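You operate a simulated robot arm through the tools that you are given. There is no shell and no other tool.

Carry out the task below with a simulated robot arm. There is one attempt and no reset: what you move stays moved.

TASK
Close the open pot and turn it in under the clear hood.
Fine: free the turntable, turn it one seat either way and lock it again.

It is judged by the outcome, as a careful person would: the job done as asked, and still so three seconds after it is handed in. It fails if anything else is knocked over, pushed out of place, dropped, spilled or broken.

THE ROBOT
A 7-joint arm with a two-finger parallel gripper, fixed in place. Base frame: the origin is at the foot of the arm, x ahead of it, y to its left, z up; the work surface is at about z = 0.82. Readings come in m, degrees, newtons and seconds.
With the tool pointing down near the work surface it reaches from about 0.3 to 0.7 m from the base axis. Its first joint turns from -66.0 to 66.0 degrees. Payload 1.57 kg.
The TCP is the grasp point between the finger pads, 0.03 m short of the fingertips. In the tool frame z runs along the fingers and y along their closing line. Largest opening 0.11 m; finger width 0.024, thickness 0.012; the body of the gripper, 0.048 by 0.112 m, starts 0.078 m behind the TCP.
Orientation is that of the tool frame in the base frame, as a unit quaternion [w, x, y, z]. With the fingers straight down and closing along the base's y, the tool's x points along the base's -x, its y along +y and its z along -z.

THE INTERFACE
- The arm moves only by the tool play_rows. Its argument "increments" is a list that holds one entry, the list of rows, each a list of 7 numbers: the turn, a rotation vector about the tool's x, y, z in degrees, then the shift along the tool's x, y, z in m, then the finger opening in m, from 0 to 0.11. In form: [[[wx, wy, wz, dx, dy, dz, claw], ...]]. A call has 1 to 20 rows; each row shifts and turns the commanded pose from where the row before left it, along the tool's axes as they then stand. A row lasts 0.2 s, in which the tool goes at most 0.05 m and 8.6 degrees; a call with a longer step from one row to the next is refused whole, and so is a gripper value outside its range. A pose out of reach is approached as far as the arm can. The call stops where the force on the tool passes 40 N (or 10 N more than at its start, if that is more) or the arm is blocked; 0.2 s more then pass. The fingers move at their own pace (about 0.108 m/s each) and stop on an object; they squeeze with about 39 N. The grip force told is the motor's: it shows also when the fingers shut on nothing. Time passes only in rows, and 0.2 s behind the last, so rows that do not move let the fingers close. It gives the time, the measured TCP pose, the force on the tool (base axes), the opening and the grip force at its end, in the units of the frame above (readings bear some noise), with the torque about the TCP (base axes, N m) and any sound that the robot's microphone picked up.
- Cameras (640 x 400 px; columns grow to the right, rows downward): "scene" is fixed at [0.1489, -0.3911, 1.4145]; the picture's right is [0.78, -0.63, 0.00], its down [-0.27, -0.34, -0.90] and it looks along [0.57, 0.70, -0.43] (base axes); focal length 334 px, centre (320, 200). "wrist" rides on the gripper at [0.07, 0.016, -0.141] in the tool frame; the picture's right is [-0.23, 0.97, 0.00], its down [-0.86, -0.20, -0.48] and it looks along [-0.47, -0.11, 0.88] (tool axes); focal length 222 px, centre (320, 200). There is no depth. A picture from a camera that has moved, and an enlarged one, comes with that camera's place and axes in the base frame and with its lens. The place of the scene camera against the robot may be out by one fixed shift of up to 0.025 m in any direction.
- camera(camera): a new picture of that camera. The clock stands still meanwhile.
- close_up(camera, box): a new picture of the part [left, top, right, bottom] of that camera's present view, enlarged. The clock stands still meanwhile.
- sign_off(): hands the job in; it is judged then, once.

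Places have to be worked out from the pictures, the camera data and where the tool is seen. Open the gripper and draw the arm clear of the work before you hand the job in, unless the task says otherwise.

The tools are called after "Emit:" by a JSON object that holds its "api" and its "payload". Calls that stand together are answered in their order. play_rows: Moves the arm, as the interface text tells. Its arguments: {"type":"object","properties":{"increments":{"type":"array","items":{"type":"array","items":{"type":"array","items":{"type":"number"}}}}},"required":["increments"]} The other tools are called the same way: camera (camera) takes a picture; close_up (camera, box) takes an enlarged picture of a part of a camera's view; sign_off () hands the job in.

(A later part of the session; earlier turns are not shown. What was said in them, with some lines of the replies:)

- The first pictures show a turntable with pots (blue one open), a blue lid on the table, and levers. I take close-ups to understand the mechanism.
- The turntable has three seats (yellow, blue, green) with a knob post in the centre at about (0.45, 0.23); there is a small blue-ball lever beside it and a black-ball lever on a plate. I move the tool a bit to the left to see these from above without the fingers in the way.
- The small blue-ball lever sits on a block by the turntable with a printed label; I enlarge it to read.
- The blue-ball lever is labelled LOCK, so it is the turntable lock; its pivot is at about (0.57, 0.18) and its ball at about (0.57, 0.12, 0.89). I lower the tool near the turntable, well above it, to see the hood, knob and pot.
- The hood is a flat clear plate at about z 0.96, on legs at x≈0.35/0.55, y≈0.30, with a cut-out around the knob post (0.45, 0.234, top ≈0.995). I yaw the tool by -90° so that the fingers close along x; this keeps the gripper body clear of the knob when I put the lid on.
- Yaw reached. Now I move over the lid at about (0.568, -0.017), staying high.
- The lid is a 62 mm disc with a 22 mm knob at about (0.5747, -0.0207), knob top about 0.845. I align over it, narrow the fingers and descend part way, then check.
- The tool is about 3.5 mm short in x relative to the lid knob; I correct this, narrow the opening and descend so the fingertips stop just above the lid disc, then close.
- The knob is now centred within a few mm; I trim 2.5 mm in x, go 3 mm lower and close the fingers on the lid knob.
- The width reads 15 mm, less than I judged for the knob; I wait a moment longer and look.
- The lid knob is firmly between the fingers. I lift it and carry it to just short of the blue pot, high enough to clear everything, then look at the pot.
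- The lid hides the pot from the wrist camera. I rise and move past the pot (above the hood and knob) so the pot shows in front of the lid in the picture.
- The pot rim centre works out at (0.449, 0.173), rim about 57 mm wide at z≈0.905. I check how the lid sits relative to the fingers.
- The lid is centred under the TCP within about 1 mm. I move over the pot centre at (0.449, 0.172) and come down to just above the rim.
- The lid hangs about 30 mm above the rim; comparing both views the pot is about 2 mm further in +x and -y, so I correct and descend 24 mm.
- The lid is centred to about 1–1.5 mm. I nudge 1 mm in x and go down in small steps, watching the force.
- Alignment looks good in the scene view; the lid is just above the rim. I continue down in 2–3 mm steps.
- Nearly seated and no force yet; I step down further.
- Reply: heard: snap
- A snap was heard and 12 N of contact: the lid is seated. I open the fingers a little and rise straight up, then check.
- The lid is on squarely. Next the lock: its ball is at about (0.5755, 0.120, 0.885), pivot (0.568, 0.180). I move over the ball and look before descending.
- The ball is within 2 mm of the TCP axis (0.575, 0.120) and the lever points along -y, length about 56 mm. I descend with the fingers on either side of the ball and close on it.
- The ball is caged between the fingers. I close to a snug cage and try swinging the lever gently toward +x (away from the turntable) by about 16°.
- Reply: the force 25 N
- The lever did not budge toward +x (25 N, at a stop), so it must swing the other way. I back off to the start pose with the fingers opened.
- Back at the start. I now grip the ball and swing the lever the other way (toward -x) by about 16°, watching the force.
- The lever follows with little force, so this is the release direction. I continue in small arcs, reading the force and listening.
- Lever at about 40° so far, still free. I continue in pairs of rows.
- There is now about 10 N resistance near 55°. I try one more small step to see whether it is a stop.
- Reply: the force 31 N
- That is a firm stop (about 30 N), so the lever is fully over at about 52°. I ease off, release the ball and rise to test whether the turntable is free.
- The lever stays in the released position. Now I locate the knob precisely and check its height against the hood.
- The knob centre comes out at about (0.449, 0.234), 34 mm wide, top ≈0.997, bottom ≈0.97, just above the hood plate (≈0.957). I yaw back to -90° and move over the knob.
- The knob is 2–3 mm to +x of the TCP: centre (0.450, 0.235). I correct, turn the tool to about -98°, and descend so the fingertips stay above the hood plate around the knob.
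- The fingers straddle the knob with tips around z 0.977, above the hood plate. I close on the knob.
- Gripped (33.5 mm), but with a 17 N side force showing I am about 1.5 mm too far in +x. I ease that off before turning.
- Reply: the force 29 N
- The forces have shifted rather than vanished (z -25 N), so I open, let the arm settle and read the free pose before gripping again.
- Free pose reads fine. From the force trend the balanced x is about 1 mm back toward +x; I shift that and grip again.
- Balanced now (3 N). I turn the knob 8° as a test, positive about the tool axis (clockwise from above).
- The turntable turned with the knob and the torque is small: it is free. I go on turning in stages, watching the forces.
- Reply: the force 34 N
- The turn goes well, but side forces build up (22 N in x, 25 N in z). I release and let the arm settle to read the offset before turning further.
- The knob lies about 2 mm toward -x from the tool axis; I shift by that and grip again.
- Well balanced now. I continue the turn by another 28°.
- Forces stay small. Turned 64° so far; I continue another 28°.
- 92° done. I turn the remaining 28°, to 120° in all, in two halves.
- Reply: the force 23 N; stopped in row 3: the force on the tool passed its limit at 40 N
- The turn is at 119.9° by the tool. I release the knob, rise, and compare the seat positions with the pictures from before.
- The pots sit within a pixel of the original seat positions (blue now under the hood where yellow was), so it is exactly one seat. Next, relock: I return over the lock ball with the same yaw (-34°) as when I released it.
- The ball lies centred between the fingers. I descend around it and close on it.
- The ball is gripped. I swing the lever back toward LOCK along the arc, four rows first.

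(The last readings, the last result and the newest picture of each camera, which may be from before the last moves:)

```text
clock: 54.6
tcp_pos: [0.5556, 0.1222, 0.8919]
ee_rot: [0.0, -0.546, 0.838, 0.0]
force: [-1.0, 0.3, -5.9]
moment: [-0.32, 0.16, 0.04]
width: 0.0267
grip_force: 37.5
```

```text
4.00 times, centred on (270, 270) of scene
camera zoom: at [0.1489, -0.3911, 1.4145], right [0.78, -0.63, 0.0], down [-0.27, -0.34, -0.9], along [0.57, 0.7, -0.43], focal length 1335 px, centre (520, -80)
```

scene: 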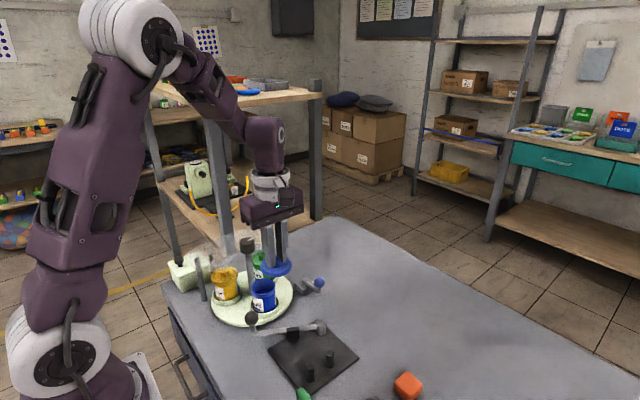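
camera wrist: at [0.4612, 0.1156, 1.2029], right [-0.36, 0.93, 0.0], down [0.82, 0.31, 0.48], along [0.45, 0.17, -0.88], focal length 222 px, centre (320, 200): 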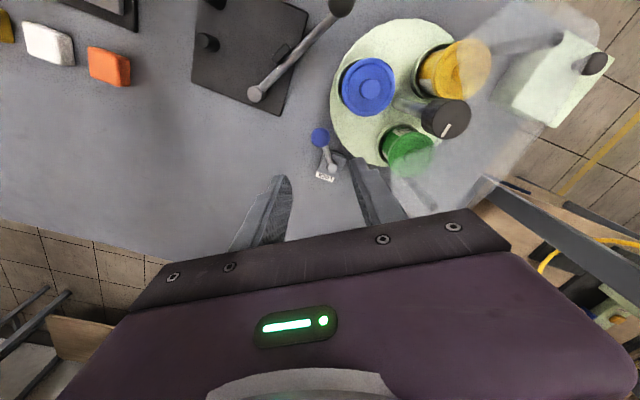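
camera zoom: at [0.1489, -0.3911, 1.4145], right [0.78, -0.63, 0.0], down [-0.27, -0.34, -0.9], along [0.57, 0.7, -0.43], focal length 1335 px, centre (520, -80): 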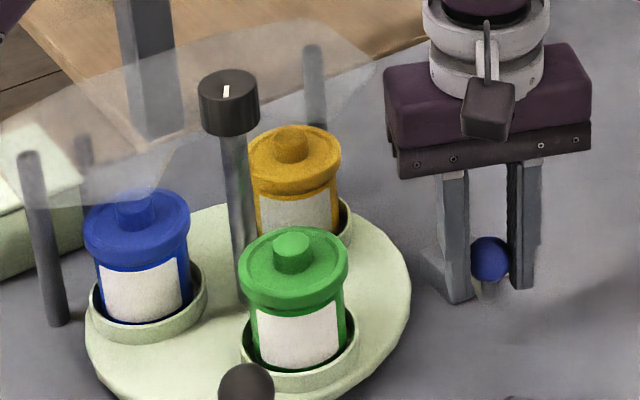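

The lever follows smoothly. I continue to the locked stop.

Emit:
{"api": "play_rows", "payload": {"increments": [[[0, 0, -8, -0.0013, -0.0079, 0, 0.0], [0, 0, -8, -0.0013, -0.0079, 0, 0.0]]]}}

Emit:
{"api": "play_rows", "payload": {"increments": [[[0, 0, -4, -0.0006, -0.004, 0, 0.0], [0, 0, 0, 0, 0, 0, 0.0]]]}}

Emit:
{"api": "close_up", "payload": {"camera": "wrist", "box": [220, 110, 420, 235]}}

```text
clock: 55.2
tcp_pos: [0.5712, 0.1206, 0.8928]
ee_rot: [0.0, -0.657, 0.754, 0.0]
force: [3.9, -4.4, -15.0]
moment: [-0.24, -0.05, -0.25]
width: 0.0272
grip_force: 37.8
```

```text
clock: 55.8
tcp_pos: [0.5753, 0.1193, 0.8913]
ee_rot: [0.0, -0.683, 0.731, 0.0]
force: [0.7, -11.9, -8.6]
moment: [-0.09, 0.0, -0.05]
width: 0.0268
grip_force: 37.4
```

```text
3.20 times, centred on (320, 172) of wrist
camera zoom: at [0.554, 0.0515, 1.0345], right [-0.96, 0.29, 0.0], down [0.26, 0.84, 0.48], along [0.14, 0.46, -0.88], focal length 711 px, centre (320, 288)
```

zoom: 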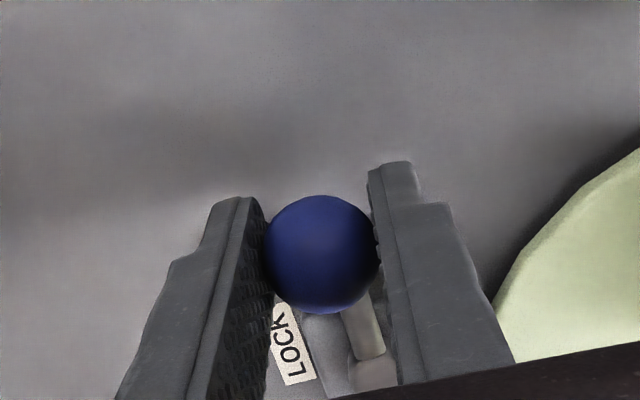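

The ball is back at x≈0.575. I push on by a few mm to confirm the stop.

Emit:
{"api": "play_rows", "payload": {"increments": [[[0, 0, -2, -0.001, -0.003, 0, 0.0], [0, 0, 0, 0, 0, 0, 0.0]]]}}

```text
clock: 56.4
tcp_pos: [0.5754, 0.1199, 0.8913]
ee_rot: [-0.003, -0.695, 0.719, 0.001]
force: [-23.3, -22.9, 1.3]
moment: [0.12, 0.16, 0.14]
width: 0.0269
grip_force: 37.7
```

It is firmly at the stop (23 N), same place as at the start. I ease off, open and rise, then test by looking at the whole.

Emit:
{"api": "play_rows", "payload": {"increments": [[[0, 0, 0, 0.001, 0.0025, 0, 0.0], [0, 0, 0, 0, 0, 0, 0.035], [0, 0, 0, 0, 0, 0, 0.055], [0, 0, 0, 0, 0, 0, 0.055], [0, 0, 0, 0, 0, -0.03, 0.055], [0, 0, 0, 0, 0, -0.04, 0.055], [0, 0, 0, 0, 0, -0.05, 0.055], [0, 0, 0, 0, 0, -0.05, 0.055], [0, 0, 0, 0, 0, 0, 0.055]]]}}

Emit:
{"api": "close_up", "payload": {"camera": "scene", "box": [200, 220, 340, 320]}}

Emit:
{"api": "camera", "payload": {"camera": "wrist"}}

Emit:
{"api": "close_up", "payload": {"camera": "scene", "box": [270, 220, 350, 310]}}

```text
clock: 58.4
tcp_pos: [0.5753, 0.121, 1.0597]
ee_rot: [0.001, -0.695, 0.719, 0.001]
force: [0.2, 0.5, 0.5]
moment: [0.0, 0.01, 0.01]
width: 0.0552
grip_force: 0.0
```

```text
4.00 times, centred on (270, 270) of scene
camera zoom: at [0.1488, -0.3911, 1.4145], right [0.78, -0.63, 0.0], down [-0.27, -0.34, -0.9], along [0.57, 0.7, -0.43], focal length 1335 px, centre (520, -80)
```

zoom: 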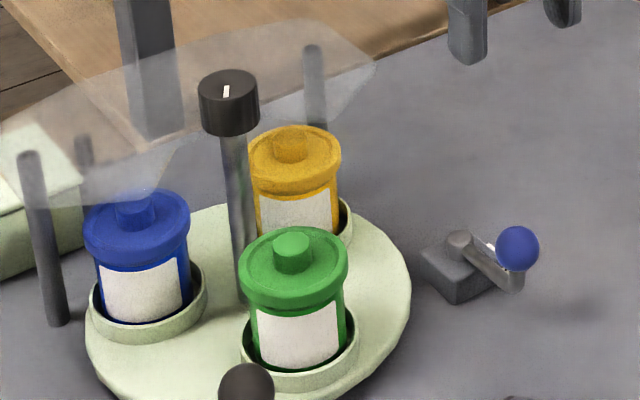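

```text
taken
camera wrist: at [0.5572, 0.0531, 1.2025], right [-0.97, 0.26, 0.0], down [0.23, 0.85, 0.48], along [0.12, 0.46, -0.88], focal length 222 px, centre (320, 200)
```

wrist: 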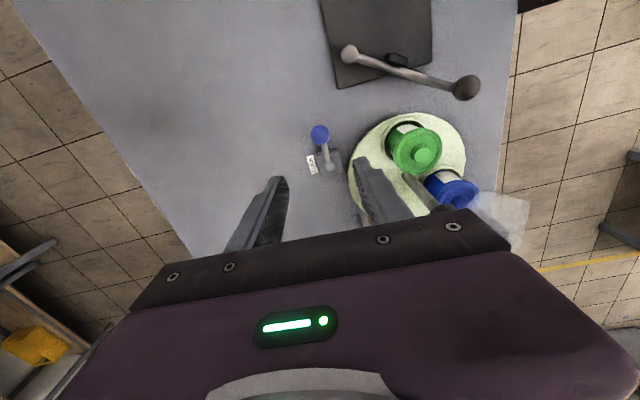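

```text
4.44 times, centred on (310, 265) of scene
camera zoom: at [0.1488, -0.3911, 1.4145], right [0.78, -0.63, 0.0], down [-0.27, -0.34, -0.9], along [0.57, 0.7, -0.43], focal length 1483 px, centre (364, -89)
```

zoom: 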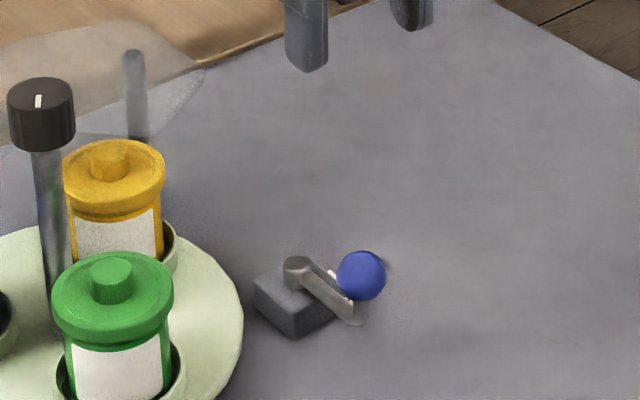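

The lever is exactly where it stood when locked, the turntable sits on its seat with the closed blue pot under the hood, and nothing else has moved. I open the gripper and draw the arm up and away.

Emit:
{"api": "play_rows", "payload": {"increments": [[[0, 0, 0, 0, 0, -0.05, 0.08], [0, 0, 0, 0, 0, -0.05, 0.11], [0, 0, 0, 0, 0, -0.05, 0.11], [0, 0, 0, 0.03, 0.035, 0, 0.11], [0, 0, 0, 0.03, 0.035, 0, 0.11], [0, 0, 0, 0.03, 0.035, 0, 0.11], [0, 0, 0, 0.03, 0.035, 0, 0.11], [0, 0, 0, 0, 0, 0, 0.11], [0, 0, 0, 0, 0, 0, 0.11]]]}}

Emit:
{"api": "camera", "payload": {"camera": "scene"}}

Emit:
{"api": "close_up", "payload": {"camera": "scene", "box": [150, 220, 390, 370]}}

```text
clock: 60.4
tcp_pos: [0.4307, 0.002, 1.2108]
ee_rot: [0.001, -0.695, 0.719, 0.001]
force: [0.2, 0.3, -0.2]
moment: [-0.02, -0.01, -0.02]
width: 0.11
grip_force: 0.0
```

```text
taken
```

scene: 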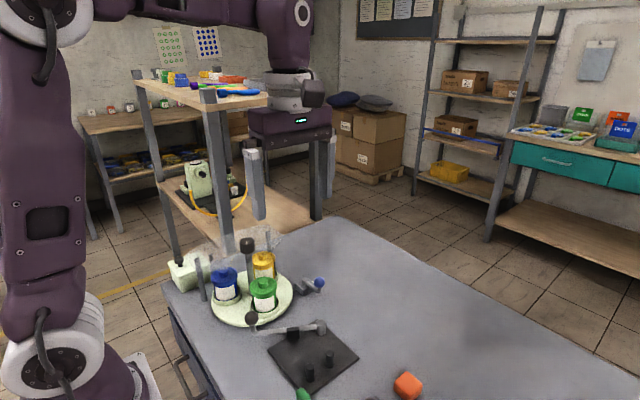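

```text
2.67 times, centred on (270, 295) of scene
camera zoom: at [0.1488, -0.3911, 1.4145], right [0.78, -0.63, 0.0], down [-0.27, -0.34, -0.9], along [0.57, 0.7, -0.43], focal length 890 px, centre (453, -53)
```

zoom: 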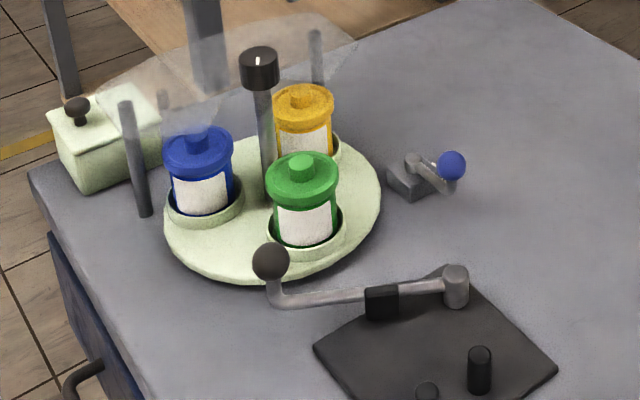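

The final picture shows the blue pot closed and under the hood, the lever back at LOCK, everything else in place, and the arm clear with the gripper open. I hand the job in.

Emit:
{"api": "sign_off", "payload": {}}

```text
The job is handed in.
```

The blue pot is closed and now sits under the clear hood, one seat round from where it started. The job is handed in.

- **Lid:** I set it on the blue pot and heard it snap shut.
- **Turntable:** I swung the lever marked LOCK to its far stop and turned the knob clockwise by one seat, about 120°. In the pictures, the pots line up with the original seat positions.
- **Lock:** The lever is back against its stop, exactly where it stood at the start. I did not twist the knob afterwards to test that the lock holds.

Before finding the right direction, I pushed the lever the wrong way against its stop with about 25 N; it did not move. In the last picture nothing else has shifted, and the arm is clear with the gripper open.
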